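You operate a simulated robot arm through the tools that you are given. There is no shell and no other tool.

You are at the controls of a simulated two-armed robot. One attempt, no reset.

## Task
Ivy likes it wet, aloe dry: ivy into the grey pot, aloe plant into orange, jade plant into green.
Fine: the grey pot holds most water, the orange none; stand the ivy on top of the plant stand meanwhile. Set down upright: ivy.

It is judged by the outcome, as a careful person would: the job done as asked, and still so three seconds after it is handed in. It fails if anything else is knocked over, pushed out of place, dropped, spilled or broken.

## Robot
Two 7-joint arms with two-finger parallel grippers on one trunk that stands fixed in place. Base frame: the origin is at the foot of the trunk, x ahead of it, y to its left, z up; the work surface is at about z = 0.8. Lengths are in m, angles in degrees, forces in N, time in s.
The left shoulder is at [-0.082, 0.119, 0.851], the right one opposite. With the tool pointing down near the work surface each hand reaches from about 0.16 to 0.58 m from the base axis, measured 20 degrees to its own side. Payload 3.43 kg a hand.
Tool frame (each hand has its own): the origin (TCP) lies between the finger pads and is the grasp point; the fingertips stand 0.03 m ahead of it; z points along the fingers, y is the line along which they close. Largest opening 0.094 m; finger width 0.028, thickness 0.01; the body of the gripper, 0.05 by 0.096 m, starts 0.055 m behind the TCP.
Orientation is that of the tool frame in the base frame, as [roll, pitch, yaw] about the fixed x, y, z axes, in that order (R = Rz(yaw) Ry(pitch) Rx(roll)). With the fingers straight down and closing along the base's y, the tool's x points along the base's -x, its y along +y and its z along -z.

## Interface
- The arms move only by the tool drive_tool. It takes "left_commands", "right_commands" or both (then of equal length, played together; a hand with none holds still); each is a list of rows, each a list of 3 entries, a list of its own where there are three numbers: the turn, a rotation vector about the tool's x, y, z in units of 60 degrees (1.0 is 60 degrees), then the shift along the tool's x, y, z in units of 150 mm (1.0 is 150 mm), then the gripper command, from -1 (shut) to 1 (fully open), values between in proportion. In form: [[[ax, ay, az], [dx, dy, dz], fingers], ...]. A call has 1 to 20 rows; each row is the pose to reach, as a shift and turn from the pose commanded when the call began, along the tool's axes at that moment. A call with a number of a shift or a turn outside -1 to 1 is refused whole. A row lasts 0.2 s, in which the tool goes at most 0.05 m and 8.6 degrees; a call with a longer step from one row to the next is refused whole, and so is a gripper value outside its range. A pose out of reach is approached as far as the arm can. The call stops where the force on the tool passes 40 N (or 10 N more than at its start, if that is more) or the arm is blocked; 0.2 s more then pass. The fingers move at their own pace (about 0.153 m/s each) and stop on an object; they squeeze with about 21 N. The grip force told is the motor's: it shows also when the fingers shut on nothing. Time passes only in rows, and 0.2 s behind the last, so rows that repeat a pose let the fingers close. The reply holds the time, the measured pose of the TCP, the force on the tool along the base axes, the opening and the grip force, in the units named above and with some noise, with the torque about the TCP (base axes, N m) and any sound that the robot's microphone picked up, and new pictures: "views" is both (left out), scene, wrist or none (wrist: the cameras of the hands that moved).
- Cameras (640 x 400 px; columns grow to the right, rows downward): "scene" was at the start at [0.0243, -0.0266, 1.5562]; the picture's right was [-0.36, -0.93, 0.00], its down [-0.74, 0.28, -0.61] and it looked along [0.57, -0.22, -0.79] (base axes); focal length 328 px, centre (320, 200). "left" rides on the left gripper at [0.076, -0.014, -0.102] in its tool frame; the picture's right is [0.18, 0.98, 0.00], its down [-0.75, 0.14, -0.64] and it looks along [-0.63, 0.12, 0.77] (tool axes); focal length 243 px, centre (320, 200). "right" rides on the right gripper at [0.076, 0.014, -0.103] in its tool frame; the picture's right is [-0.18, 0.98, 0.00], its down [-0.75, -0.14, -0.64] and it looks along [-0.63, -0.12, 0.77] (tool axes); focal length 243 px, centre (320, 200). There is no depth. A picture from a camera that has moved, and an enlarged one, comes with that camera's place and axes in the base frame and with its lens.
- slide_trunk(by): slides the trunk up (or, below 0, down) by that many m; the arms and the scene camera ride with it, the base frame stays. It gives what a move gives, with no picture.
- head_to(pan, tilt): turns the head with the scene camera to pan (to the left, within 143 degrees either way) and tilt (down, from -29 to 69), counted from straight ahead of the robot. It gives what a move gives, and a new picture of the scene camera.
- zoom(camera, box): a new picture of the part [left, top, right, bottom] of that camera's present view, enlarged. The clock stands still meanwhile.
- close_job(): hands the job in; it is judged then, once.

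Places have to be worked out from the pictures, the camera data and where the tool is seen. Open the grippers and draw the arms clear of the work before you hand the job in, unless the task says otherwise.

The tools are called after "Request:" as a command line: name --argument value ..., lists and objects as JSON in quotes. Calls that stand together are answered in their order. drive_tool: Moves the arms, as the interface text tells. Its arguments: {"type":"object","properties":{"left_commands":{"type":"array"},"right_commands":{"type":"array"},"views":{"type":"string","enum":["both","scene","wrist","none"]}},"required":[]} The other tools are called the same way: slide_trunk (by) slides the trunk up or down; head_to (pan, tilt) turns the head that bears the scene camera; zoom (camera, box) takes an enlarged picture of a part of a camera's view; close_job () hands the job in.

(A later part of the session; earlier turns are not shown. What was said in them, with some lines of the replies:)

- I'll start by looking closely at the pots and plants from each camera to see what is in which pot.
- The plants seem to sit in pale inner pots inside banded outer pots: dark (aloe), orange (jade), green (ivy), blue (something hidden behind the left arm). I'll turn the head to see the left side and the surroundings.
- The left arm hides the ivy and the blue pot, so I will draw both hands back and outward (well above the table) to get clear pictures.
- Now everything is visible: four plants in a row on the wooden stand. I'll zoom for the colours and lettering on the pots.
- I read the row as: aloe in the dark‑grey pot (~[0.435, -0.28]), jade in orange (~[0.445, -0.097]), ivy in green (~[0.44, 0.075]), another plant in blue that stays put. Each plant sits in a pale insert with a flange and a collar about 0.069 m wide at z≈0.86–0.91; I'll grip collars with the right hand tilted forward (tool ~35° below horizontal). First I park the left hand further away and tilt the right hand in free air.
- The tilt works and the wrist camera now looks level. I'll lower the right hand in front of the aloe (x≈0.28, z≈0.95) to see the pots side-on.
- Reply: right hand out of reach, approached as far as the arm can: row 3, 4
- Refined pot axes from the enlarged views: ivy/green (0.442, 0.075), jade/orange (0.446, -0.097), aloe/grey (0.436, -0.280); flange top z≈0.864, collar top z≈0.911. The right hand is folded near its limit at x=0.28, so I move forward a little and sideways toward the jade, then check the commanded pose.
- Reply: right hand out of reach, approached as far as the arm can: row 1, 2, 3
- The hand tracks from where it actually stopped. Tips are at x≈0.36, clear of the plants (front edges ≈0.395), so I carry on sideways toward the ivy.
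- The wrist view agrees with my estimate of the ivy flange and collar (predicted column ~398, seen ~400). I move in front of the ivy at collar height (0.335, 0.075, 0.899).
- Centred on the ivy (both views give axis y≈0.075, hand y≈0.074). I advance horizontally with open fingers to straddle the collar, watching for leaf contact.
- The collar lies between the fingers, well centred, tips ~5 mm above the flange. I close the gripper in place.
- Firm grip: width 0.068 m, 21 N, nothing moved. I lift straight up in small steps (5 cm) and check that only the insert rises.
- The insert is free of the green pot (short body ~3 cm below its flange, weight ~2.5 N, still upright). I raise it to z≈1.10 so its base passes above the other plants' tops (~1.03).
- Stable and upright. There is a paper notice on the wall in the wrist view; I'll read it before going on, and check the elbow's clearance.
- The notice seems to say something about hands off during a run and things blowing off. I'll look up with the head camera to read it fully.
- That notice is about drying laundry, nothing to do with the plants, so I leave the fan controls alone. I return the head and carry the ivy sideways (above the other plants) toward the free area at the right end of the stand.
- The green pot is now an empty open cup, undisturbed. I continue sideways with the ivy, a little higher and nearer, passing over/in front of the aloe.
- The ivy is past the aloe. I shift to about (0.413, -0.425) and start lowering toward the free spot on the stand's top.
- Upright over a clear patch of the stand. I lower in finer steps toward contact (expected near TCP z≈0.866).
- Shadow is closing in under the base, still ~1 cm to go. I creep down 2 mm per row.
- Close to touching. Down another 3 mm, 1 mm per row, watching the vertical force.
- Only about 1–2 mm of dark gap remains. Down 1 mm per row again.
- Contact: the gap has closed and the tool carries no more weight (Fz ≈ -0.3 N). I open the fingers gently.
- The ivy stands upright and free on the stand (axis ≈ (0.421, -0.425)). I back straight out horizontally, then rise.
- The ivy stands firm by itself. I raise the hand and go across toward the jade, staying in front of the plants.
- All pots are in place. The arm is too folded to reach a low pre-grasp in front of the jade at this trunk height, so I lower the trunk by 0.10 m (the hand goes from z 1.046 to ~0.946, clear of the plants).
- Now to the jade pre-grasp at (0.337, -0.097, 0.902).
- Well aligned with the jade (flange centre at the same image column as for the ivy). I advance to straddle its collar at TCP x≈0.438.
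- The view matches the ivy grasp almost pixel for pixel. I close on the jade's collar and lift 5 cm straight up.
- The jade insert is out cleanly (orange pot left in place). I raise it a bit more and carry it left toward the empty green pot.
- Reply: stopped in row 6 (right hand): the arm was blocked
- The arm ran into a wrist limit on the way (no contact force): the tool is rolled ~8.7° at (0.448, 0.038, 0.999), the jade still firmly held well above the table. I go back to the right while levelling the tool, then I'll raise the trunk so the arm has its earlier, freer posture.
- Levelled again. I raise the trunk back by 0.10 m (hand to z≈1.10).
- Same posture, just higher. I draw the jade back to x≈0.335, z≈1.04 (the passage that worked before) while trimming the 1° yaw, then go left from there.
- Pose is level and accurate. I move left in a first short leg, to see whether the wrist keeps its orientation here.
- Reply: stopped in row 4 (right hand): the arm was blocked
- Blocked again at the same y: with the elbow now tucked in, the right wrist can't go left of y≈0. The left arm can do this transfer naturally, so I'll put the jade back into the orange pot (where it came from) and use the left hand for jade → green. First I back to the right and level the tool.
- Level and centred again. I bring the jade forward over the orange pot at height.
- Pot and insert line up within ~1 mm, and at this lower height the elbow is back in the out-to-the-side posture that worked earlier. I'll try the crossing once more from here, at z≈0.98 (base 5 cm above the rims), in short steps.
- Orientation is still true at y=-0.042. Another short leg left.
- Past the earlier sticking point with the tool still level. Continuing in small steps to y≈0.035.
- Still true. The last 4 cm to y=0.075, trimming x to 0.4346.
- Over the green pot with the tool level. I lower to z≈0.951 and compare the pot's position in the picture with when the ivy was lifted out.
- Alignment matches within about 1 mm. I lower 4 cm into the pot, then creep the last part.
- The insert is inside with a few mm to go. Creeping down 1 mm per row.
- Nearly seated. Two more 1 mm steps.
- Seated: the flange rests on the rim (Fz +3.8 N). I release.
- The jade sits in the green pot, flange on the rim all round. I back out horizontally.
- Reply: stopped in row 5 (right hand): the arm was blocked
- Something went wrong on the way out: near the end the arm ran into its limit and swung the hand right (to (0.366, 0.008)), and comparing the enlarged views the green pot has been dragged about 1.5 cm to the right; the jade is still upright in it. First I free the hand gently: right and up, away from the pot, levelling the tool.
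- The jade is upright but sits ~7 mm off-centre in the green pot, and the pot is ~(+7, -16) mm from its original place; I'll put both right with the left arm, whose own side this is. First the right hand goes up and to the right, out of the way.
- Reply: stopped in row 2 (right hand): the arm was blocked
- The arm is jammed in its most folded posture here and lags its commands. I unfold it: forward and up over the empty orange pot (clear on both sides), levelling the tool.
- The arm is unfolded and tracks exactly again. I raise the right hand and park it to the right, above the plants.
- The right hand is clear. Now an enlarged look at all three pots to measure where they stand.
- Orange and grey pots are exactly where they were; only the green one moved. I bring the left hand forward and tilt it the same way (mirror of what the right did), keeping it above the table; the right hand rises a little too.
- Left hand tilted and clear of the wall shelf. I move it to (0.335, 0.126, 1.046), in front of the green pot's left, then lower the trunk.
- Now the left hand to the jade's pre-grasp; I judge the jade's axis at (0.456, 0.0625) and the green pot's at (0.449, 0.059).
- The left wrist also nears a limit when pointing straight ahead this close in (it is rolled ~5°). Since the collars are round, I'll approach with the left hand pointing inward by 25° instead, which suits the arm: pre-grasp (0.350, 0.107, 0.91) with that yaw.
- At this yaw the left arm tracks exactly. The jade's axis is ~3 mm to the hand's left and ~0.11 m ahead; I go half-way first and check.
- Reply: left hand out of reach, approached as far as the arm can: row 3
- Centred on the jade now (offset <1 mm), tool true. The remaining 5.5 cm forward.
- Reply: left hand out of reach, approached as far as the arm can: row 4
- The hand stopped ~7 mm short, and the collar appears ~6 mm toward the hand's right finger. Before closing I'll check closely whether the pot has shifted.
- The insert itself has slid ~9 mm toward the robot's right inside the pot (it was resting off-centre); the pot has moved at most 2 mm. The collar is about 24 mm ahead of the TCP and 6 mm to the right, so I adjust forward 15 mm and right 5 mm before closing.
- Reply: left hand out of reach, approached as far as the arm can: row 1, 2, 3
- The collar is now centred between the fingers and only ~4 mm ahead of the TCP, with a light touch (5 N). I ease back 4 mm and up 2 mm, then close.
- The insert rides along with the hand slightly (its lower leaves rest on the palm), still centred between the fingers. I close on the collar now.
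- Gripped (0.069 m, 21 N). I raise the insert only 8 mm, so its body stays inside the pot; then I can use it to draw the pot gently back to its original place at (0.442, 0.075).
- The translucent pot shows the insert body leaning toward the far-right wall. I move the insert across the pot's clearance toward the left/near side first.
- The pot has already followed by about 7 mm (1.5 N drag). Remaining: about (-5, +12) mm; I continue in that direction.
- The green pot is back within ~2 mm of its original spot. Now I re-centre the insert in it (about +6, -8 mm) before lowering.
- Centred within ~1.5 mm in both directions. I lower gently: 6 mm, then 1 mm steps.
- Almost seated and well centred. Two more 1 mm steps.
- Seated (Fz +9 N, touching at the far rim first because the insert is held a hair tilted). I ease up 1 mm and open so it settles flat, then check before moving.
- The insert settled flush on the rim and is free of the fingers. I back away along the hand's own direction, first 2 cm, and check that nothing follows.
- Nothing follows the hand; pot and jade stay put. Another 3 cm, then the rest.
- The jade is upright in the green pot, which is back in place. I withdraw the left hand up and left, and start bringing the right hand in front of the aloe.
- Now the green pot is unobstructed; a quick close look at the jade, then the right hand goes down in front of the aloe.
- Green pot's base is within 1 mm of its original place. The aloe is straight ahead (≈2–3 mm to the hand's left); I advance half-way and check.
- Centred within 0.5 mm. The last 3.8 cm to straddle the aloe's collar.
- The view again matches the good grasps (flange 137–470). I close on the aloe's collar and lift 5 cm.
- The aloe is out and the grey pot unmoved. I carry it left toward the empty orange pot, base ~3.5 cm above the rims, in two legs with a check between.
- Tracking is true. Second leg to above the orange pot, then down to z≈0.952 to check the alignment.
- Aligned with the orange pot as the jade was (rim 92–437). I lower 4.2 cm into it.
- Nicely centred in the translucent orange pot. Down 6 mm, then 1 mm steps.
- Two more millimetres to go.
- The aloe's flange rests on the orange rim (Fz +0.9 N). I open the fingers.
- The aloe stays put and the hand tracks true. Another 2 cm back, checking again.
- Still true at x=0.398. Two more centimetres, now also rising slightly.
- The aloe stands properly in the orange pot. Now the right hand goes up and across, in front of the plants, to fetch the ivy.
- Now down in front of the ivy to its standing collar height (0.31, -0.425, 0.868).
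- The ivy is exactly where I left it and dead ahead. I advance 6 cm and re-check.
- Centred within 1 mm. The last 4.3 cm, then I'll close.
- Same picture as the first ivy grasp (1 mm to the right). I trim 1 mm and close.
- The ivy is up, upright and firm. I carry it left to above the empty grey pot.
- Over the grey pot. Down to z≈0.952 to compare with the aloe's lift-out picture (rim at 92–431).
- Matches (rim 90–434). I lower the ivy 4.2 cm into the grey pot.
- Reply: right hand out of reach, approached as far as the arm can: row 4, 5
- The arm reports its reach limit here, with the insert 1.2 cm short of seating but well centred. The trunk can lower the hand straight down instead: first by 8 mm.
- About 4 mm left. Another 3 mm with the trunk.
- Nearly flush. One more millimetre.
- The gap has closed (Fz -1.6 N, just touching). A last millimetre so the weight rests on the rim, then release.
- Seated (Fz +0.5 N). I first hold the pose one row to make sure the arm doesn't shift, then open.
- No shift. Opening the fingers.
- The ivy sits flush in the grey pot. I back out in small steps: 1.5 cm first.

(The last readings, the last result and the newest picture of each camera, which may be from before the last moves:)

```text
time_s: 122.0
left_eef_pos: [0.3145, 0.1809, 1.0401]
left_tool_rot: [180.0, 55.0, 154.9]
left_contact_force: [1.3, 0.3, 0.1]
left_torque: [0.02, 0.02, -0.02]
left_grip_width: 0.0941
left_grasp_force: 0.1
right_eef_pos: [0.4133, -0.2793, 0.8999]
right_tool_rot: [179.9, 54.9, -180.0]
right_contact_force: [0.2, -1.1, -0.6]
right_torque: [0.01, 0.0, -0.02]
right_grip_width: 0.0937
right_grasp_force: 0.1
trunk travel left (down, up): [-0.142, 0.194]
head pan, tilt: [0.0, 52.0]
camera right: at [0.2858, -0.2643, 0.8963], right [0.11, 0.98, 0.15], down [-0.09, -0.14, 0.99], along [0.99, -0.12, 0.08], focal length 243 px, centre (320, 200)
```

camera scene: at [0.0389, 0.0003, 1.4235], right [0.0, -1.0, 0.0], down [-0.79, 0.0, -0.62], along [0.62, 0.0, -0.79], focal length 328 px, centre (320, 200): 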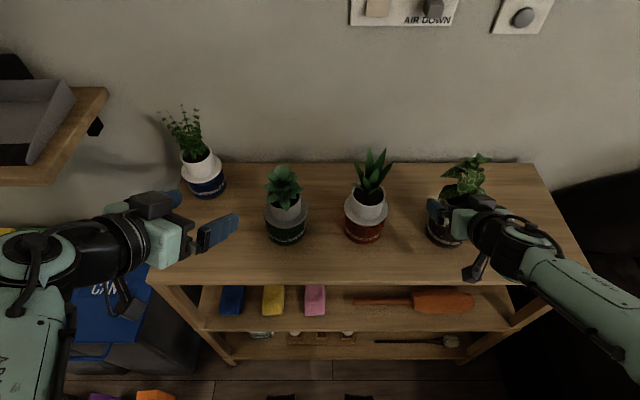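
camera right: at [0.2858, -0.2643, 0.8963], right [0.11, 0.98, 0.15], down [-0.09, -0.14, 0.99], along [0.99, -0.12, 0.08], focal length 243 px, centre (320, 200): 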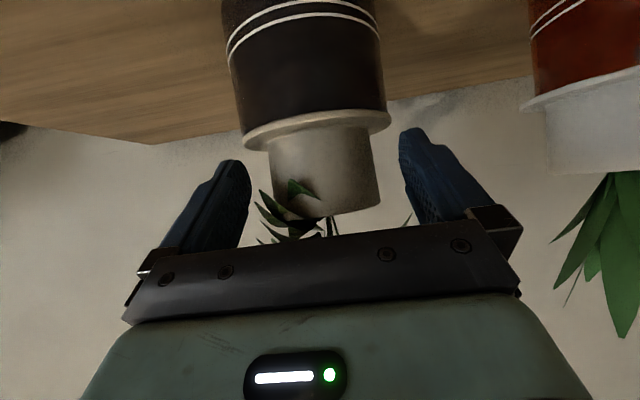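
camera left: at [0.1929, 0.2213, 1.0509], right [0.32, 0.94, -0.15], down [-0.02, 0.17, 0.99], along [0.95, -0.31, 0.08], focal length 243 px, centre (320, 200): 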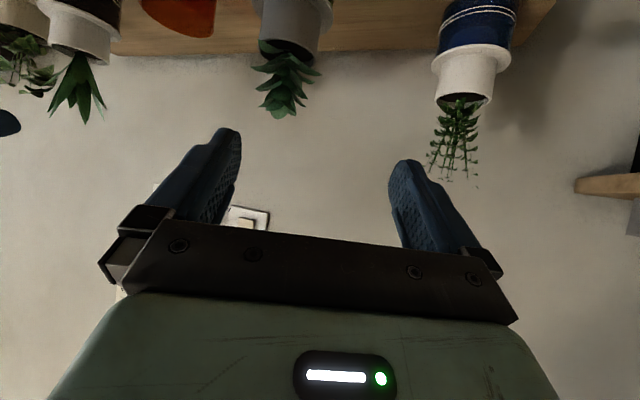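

The ivy stays, the hand tracks true. Continuing back 2 cm at a time.

Request:
drive_tool --right_commands '[[[0, 0, 0], [0.025, 0, -0.036], 1], [[0, 0, 0], [0.05, 0, -0.073], 1], [[0, 0, 0], [0.077, 0, -0.109], 1], [[0, 0, 0], [0.077, 0, -0.109], 1]]' --views "none"

Request:
drive_tool --right_commands '[[[0, 0, 0], [0.025, 0, -0.036], 1], [[0, 0, 0], [0.05, 0, -0.073], 1], [[0, 0, 0], [0.077, 0, -0.109], 1], [[0, 0, 0], [0.077, 0, -0.109], 1]]' --views "none"

```text
time_s: 123.0
left_eef_pos: [0.3138, 0.1813, 1.0403]
left_tool_rot: [180.0, 55.0, 155.0]
left_contact_force: [-0.3, -0.2, -0.5]
left_torque: [0.01, -0.01, 0.02]
left_grip_width: 0.094
left_grasp_force: 0.0
right_eef_pos: [0.3928, -0.28, 0.9011]
right_tool_rot: [-180.0, 54.9, 180.0]
right_contact_force: [-0.5, 0.2, -0.2]
right_torque: [-0.02, 0.02, 0.0]
right_grip_width: 0.094
right_grasp_force: 0.0
trunk travel left (down, up): [-0.142, 0.194]
head pan, tilt: [0.0, 52.0]
```

```text
time_s: 124.0
left_eef_pos: [0.3137, 0.1813, 1.0394]
left_tool_rot: [-179.9, 55.0, 154.9]
left_contact_force: [-0.1, -0.2, 0.3]
left_torque: [0.0, -0.02, -0.03]
left_grip_width: 0.0939
left_grasp_force: 0.0
right_eef_pos: [0.3719, -0.2779, 0.9026]
right_tool_rot: [-180.0, 54.9, 180.0]
right_contact_force: [0.3, -0.3, -0.6]
right_torque: [0.0, 0.02, 0.05]
right_grip_width: 0.0941
right_grasp_force: 0.1
trunk travel left (down, up): [-0.142, 0.194]
head pan, tilt: [0.0, 52.0]
```

Two more short steps back, then up.

Request:
drive_tool --right_commands '[[[0, 0, 0], [0.025, 0, -0.036], 1], [[0, 0, 0], [0.05, 0, -0.073], 1], [[0, 0, 0], [0.077, 0, -0.109], 1], [[0, 0, 0], [0.077, 0, -0.109], 1]]' --views "none"

Request:
drive_tool --right_commands '[[[0, 0, 0], [0.025, 0, -0.036], 1], [[0, 0, 0], [0.05, 0, -0.073], 1], [[0, 0, 0], [0.077, 0, -0.109], 1], [[0, 0, 0], [0.077, 0, -0.109], 1]]' --views "both"

```text
time_s: 125.0
left_eef_pos: [0.3148, 0.1804, 1.0399]
left_tool_rot: [179.9, 55.0, 154.9]
left_contact_force: [-0.2, -0.3, 0.4]
left_torque: [0.0, -0.01, 0.0]
left_grip_width: 0.0939
left_grasp_force: 0.1
right_eef_pos: [0.3518, -0.2768, 0.901]
right_tool_rot: [-180.0, 54.9, -179.9]
right_contact_force: [-0.9, -0.6, 0.4]
right_torque: [0.03, 0.03, 0.01]
right_grip_width: 0.0942
right_grasp_force: 0.0
trunk travel left (down, up): [-0.142, 0.194]
head pan, tilt: [0.0, 52.0]
```

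```text
time_s: 126.0
left_eef_pos: [0.3144, 0.181, 1.0389]
left_tool_rot: [-180.0, 55.0, 154.9]
left_contact_force: [0.6, 0.5, 0.1]
left_torque: [0.02, -0.05, 0.0]
left_grip_width: 0.0942
left_grasp_force: 0.0
right_eef_pos: [0.3326, -0.2776, 0.9002]
right_tool_rot: [180.0, 54.9, 179.9]
right_contact_force: [0.4, -0.9, -0.4]
right_torque: [0.0, -0.01, -0.02]
right_grip_width: 0.094
right_grasp_force: 0.0
trunk travel left (down, up): [-0.142, 0.194]
head pan, tilt: [0.0, 52.0]
camera scene: at [0.0389, 0.0003, 1.4235], right [0.0, -1.0, 0.0], down [-0.79, 0.0, -0.62], along [0.62, 0.0, -0.79], focal length 328 px, centre (320, 200)
camera right: at [0.2052, -0.2632, 0.8966], right [0.11, 0.98, 0.15], down [-0.09, -0.14, 0.99], along [0.99, -0.12, 0.08], focal length 243 px, centre (320, 200)
```

scene: 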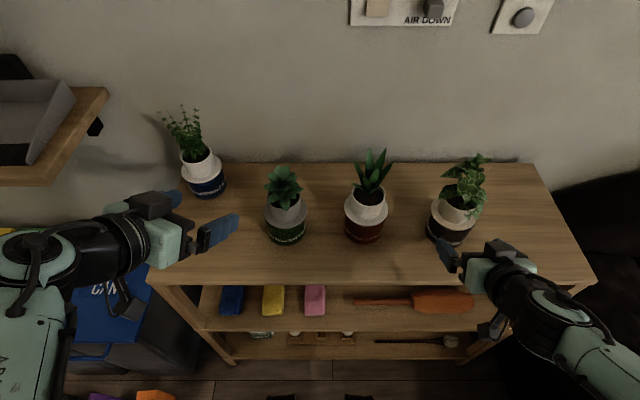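
right: 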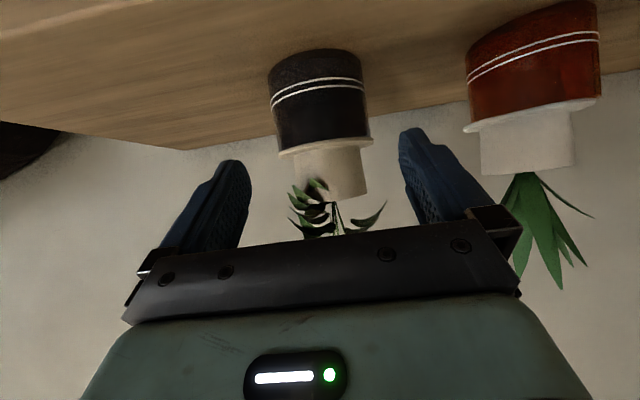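

Ivy in grey, aloe in orange, jade in green. I'll inspect each closely before finishing.

Request:
zoom --camera "scene" --box '[240, 150, 400, 260]'

Request:
zoom --camera "scene" --box '[400, 150, 520, 260]'

Request:
zoom --camera "scene" --box '[250, 190, 330, 250]'

Request:
zoom --camera "right" --box '[220, 20, 640, 260]'

Request:
zoom --camera "left" --box '[0, 0, 420, 200]'

```text
3.64 times, centred on (320, 205) of scene
camera zoom: at [0.0389, 0.0003, 1.4235], right [0.0, -1.0, 0.0], down [-0.79, 0.0, -0.62], along [0.62, 0.0, -0.79], focal length 1191 px, centre (320, 182)
```

zoom: 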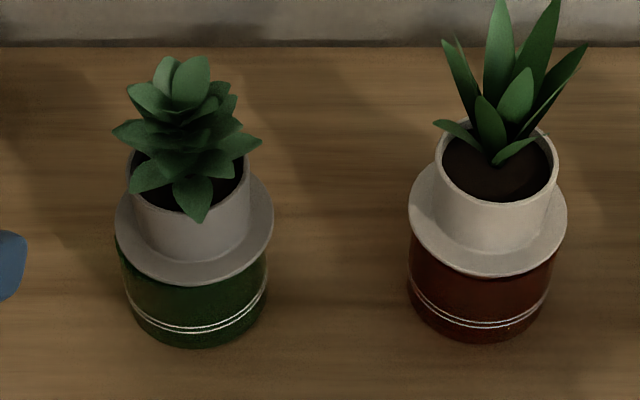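

```text
3.64 times, centred on (460, 205) of scene
camera zoom: at [0.0389, 0.0003, 1.4235], right [0.0, -1.0, 0.0], down [-0.79, 0.0, -0.62], along [0.62, 0.0, -0.79], focal length 1191 px, centre (-189, 182)
```

zoom: 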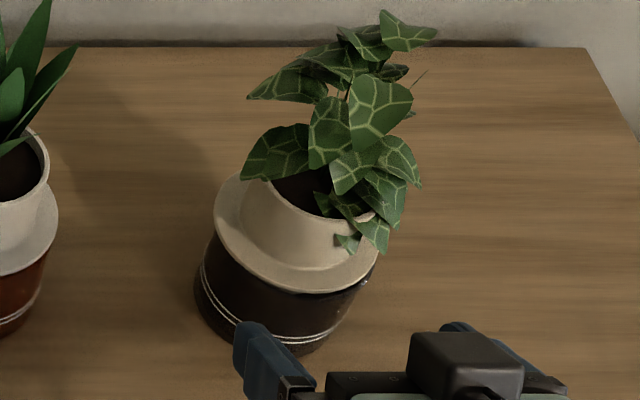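

```text
6.67 times, centred on (290, 220) of scene
camera zoom: at [0.0389, 0.0003, 1.4235], right [0.0, -1.0, 0.0], down [-0.79, 0.0, -0.62], along [0.62, 0.0, -0.79], focal length 2184 px, centre (520, 67)
```

zoom: 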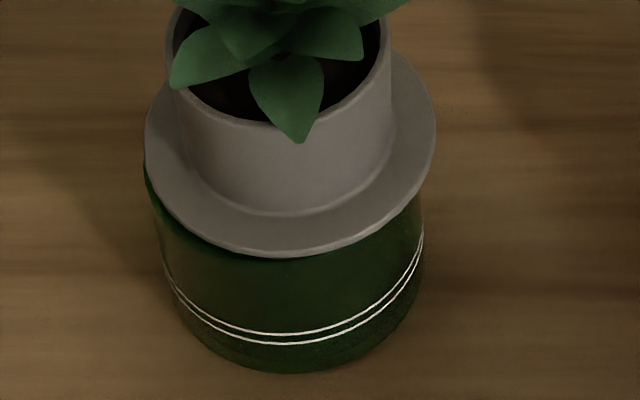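

```text
1.52 times, centred on (430, 140) of right
camera zoom: at [0.2052, -0.2632, 0.8966], right [0.11, 0.98, 0.15], down [-0.09, -0.14, 0.99], along [0.99, -0.12, 0.08], focal length 370 px, centre (152, 291)
```

zoom: 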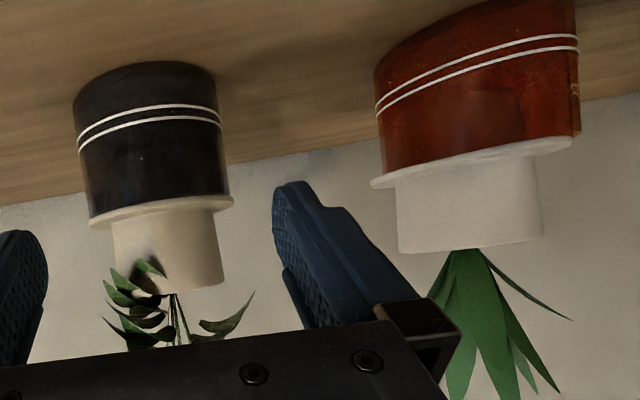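

```text
1.52 times, centred on (210, 100) of left
camera zoom: at [0.1928, 0.2223, 1.0363], right [0.32, 0.94, -0.15], down [-0.03, 0.17, 0.99], along [0.95, -0.31, 0.08], focal length 370 px, centre (488, 352)
```

zoom: 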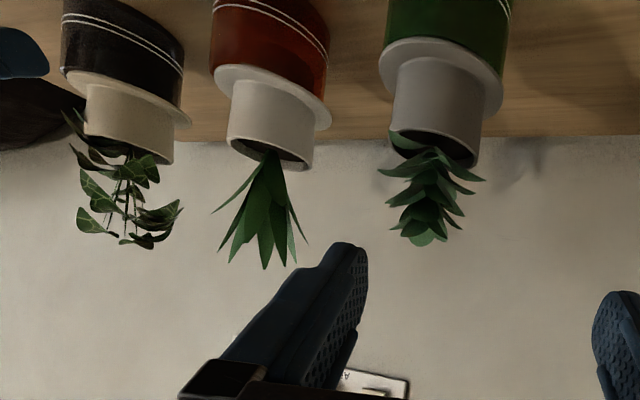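

All three sit upright with their flanges on the rims, and nothing else has moved. I draw both arms up and clear.

Request:
drive_tool --left_commands '[[[0, 0, 0], [-0.01, 0.02, -0.12], 1], [[0, 0, 0], [-0.02, 0.04, -0.24], 1], [[0, 0, 0], [-0.03, 0.06, -0.36], 1], [[0, 0, 0], [-0.04, 0.08, -0.48], 1], [[0, 0, 0], [-0.045, 0.1, -0.6], 1], [[0, 0, 0], [-0.05, 0.115, -0.72], 1], [[0, 0, 0], [-0.061, 0.135, -0.841], 1], [[0, 0, 0], [-0.061, 0.135, -0.841], 1]]' --right_commands '[[[0, 0, 0], [-0.14, 0, -0.14], 1], [[0, 0, 0], [-0.28, 0, -0.28], 1], [[0, 0, 0], [-0.43, 0, -0.42], 1], [[0, 0, 0], [-0.579, 0, -0.569], 1], [[0, 0, 0], [-0.579, -0.17, -0.569], 1], [[0, 0, 0], [-0.579, -0.34, -0.569], 1], [[0, 0, 0], [-0.579, -0.5, -0.569], 1], [[0, 0, 0], [-0.579, -0.667, -0.569], 1]]' --views "scene"

```text
time_s: 127.8
left_eef_pos: [0.2352, 0.2413, 1.1203]
left_tool_rot: [179.9, 55.0, 154.8]
left_contact_force: [-0.3, 0.3, 0.2]
left_torque: [-0.01, -0.02, -0.02]
left_grip_width: 0.0939
left_grasp_force: 0.0
right_eef_pos: [0.3118, -0.3779, 1.0216]
right_tool_rot: [180.0, 54.9, -180.0]
right_contact_force: [-0.4, -0.2, 0.1]
right_torque: [0.0, 0.04, -0.01]
right_grip_width: 0.094
right_grasp_force: 0.0
trunk travel left (down, up): [-0.142, 0.194]
head pan, tilt: [0.0, 52.0]
camera scene: at [0.0389, 0.0, 1.4235], right [0.0, -1.0, 0.0], down [-0.79, 0.0, -0.62], along [0.62, 0.0, -0.79], focal length 328 px, centre (320, 200)
```

scene: 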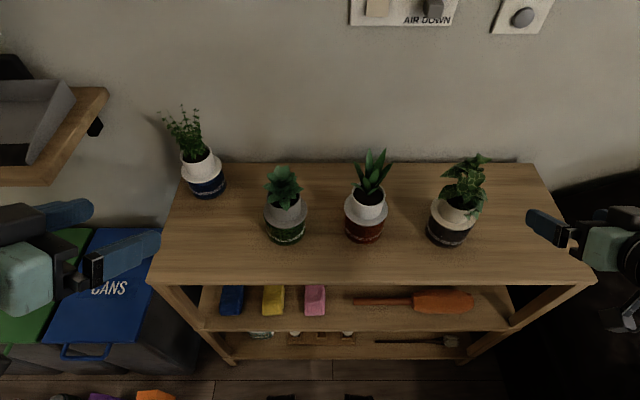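

Everything stands as wanted. I raise the trunk back to its starting height, which lifts both hands well clear of the stand, and take a final look.

Request:
slide_trunk --by 0.132

Request:
head_to --pan -5 --tilt 52

Request:
zoom --camera "scene" --box '[160, 140, 520, 300]'

```text
time_s: 129.4
left_eef_pos: [0.2335, 0.2411, 1.2513]
left_tool_rot: [-180.0, 54.9, 154.9]
left_contact_force: [-0.4, 0.5, 0.6]
left_torque: [0.02, 0.0, -0.03]
left_grip_width: 0.094
left_grasp_force: 0.1
right_eef_pos: [0.3121, -0.3774, 1.1527]
right_tool_rot: [-180.0, 54.9, 179.9]
right_contact_force: [0.3, -0.2, 0.8]
right_torque: [-0.02, -0.01, -0.01]
right_grip_width: 0.0941
right_grasp_force: 0.1
trunk travel left (down, up): [-0.274, 0.062]
head pan, tilt: [0.0, 52.0]
```

```text
time_s: 130.0
left_eef_pos: [0.2342, 0.2398, 1.2509]
left_tool_rot: [180.0, 55.0, 154.9]
left_contact_force: [1.5, 0.0, -0.3]
left_torque: [0.0, -0.02, -0.01]
left_grip_width: 0.0941
left_grasp_force: 0.0
right_eef_pos: [0.313, -0.3778, 1.152]
right_tool_rot: [180.0, 54.8, 179.8]
right_contact_force: [0.9, -0.3, 0.1]
right_torque: [-0.02, 0.0, 0.0]
right_grip_width: 0.0939
right_grasp_force: 0.0
trunk travel left (down, up): [-0.274, 0.062]
head pan, tilt: [-5.0, 52.0]
camera scene: at [0.0292, -0.0062, 1.555], right [-0.09, -1.0, 0.0], down [-0.79, 0.07, -0.62], along [0.61, -0.05, -0.79], focal length 328 px, centre (320, 200)
```

scene: 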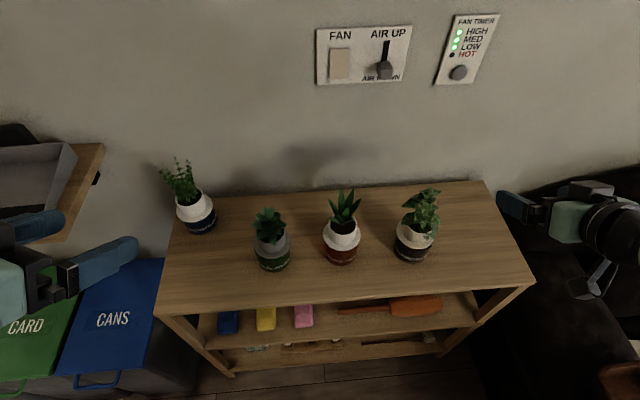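

```text
1.78 times, centred on (340, 220) of scene
camera zoom: at [0.0292, -0.0062, 1.555], right [-0.09, -1.0, 0.0], down [-0.79, 0.07, -0.62], along [0.61, -0.05, -0.79], focal length 582 px, centre (284, 164)
```

zoom: 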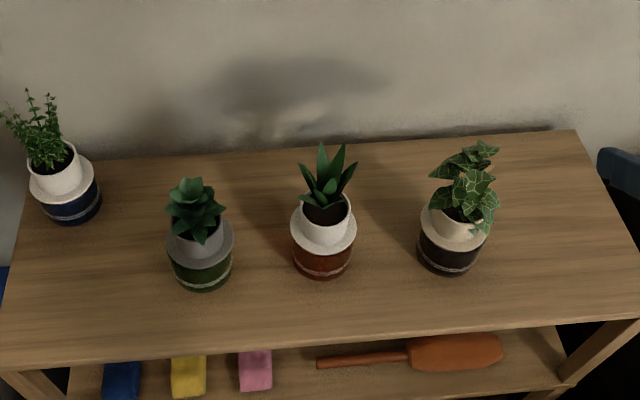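

The final picture shows the jade in the green pot, the aloe in the orange and the ivy in the grey, all upright. The blue pot's plant and the other things are untouched, the grippers are open and the arms are clear. I hand the job in.

Request:
close_job

```text
The job is handed in.
```

All three plants are in the pots you asked for, and all stand upright: the ivy in the grey pot, the aloe in the orange, and the jade in the green. The ivy stood upright on top of the plant stand while the others were moved.

While I was backing out after placing the jade, the right arm hit a joint limit. It dragged the green pot about 17 mm before I noticed. I slid the pot back with the left arm, and it now measures within about 2 mm of where it started.

The jade sits about 7 mm off-centre in its pot, but its rim rests on the pot and it is stable. I saw no spills, and nothing was knocked over or dropped. The plant in the blue pot and everything else were left alone, and both arms are clear with the grippers open.
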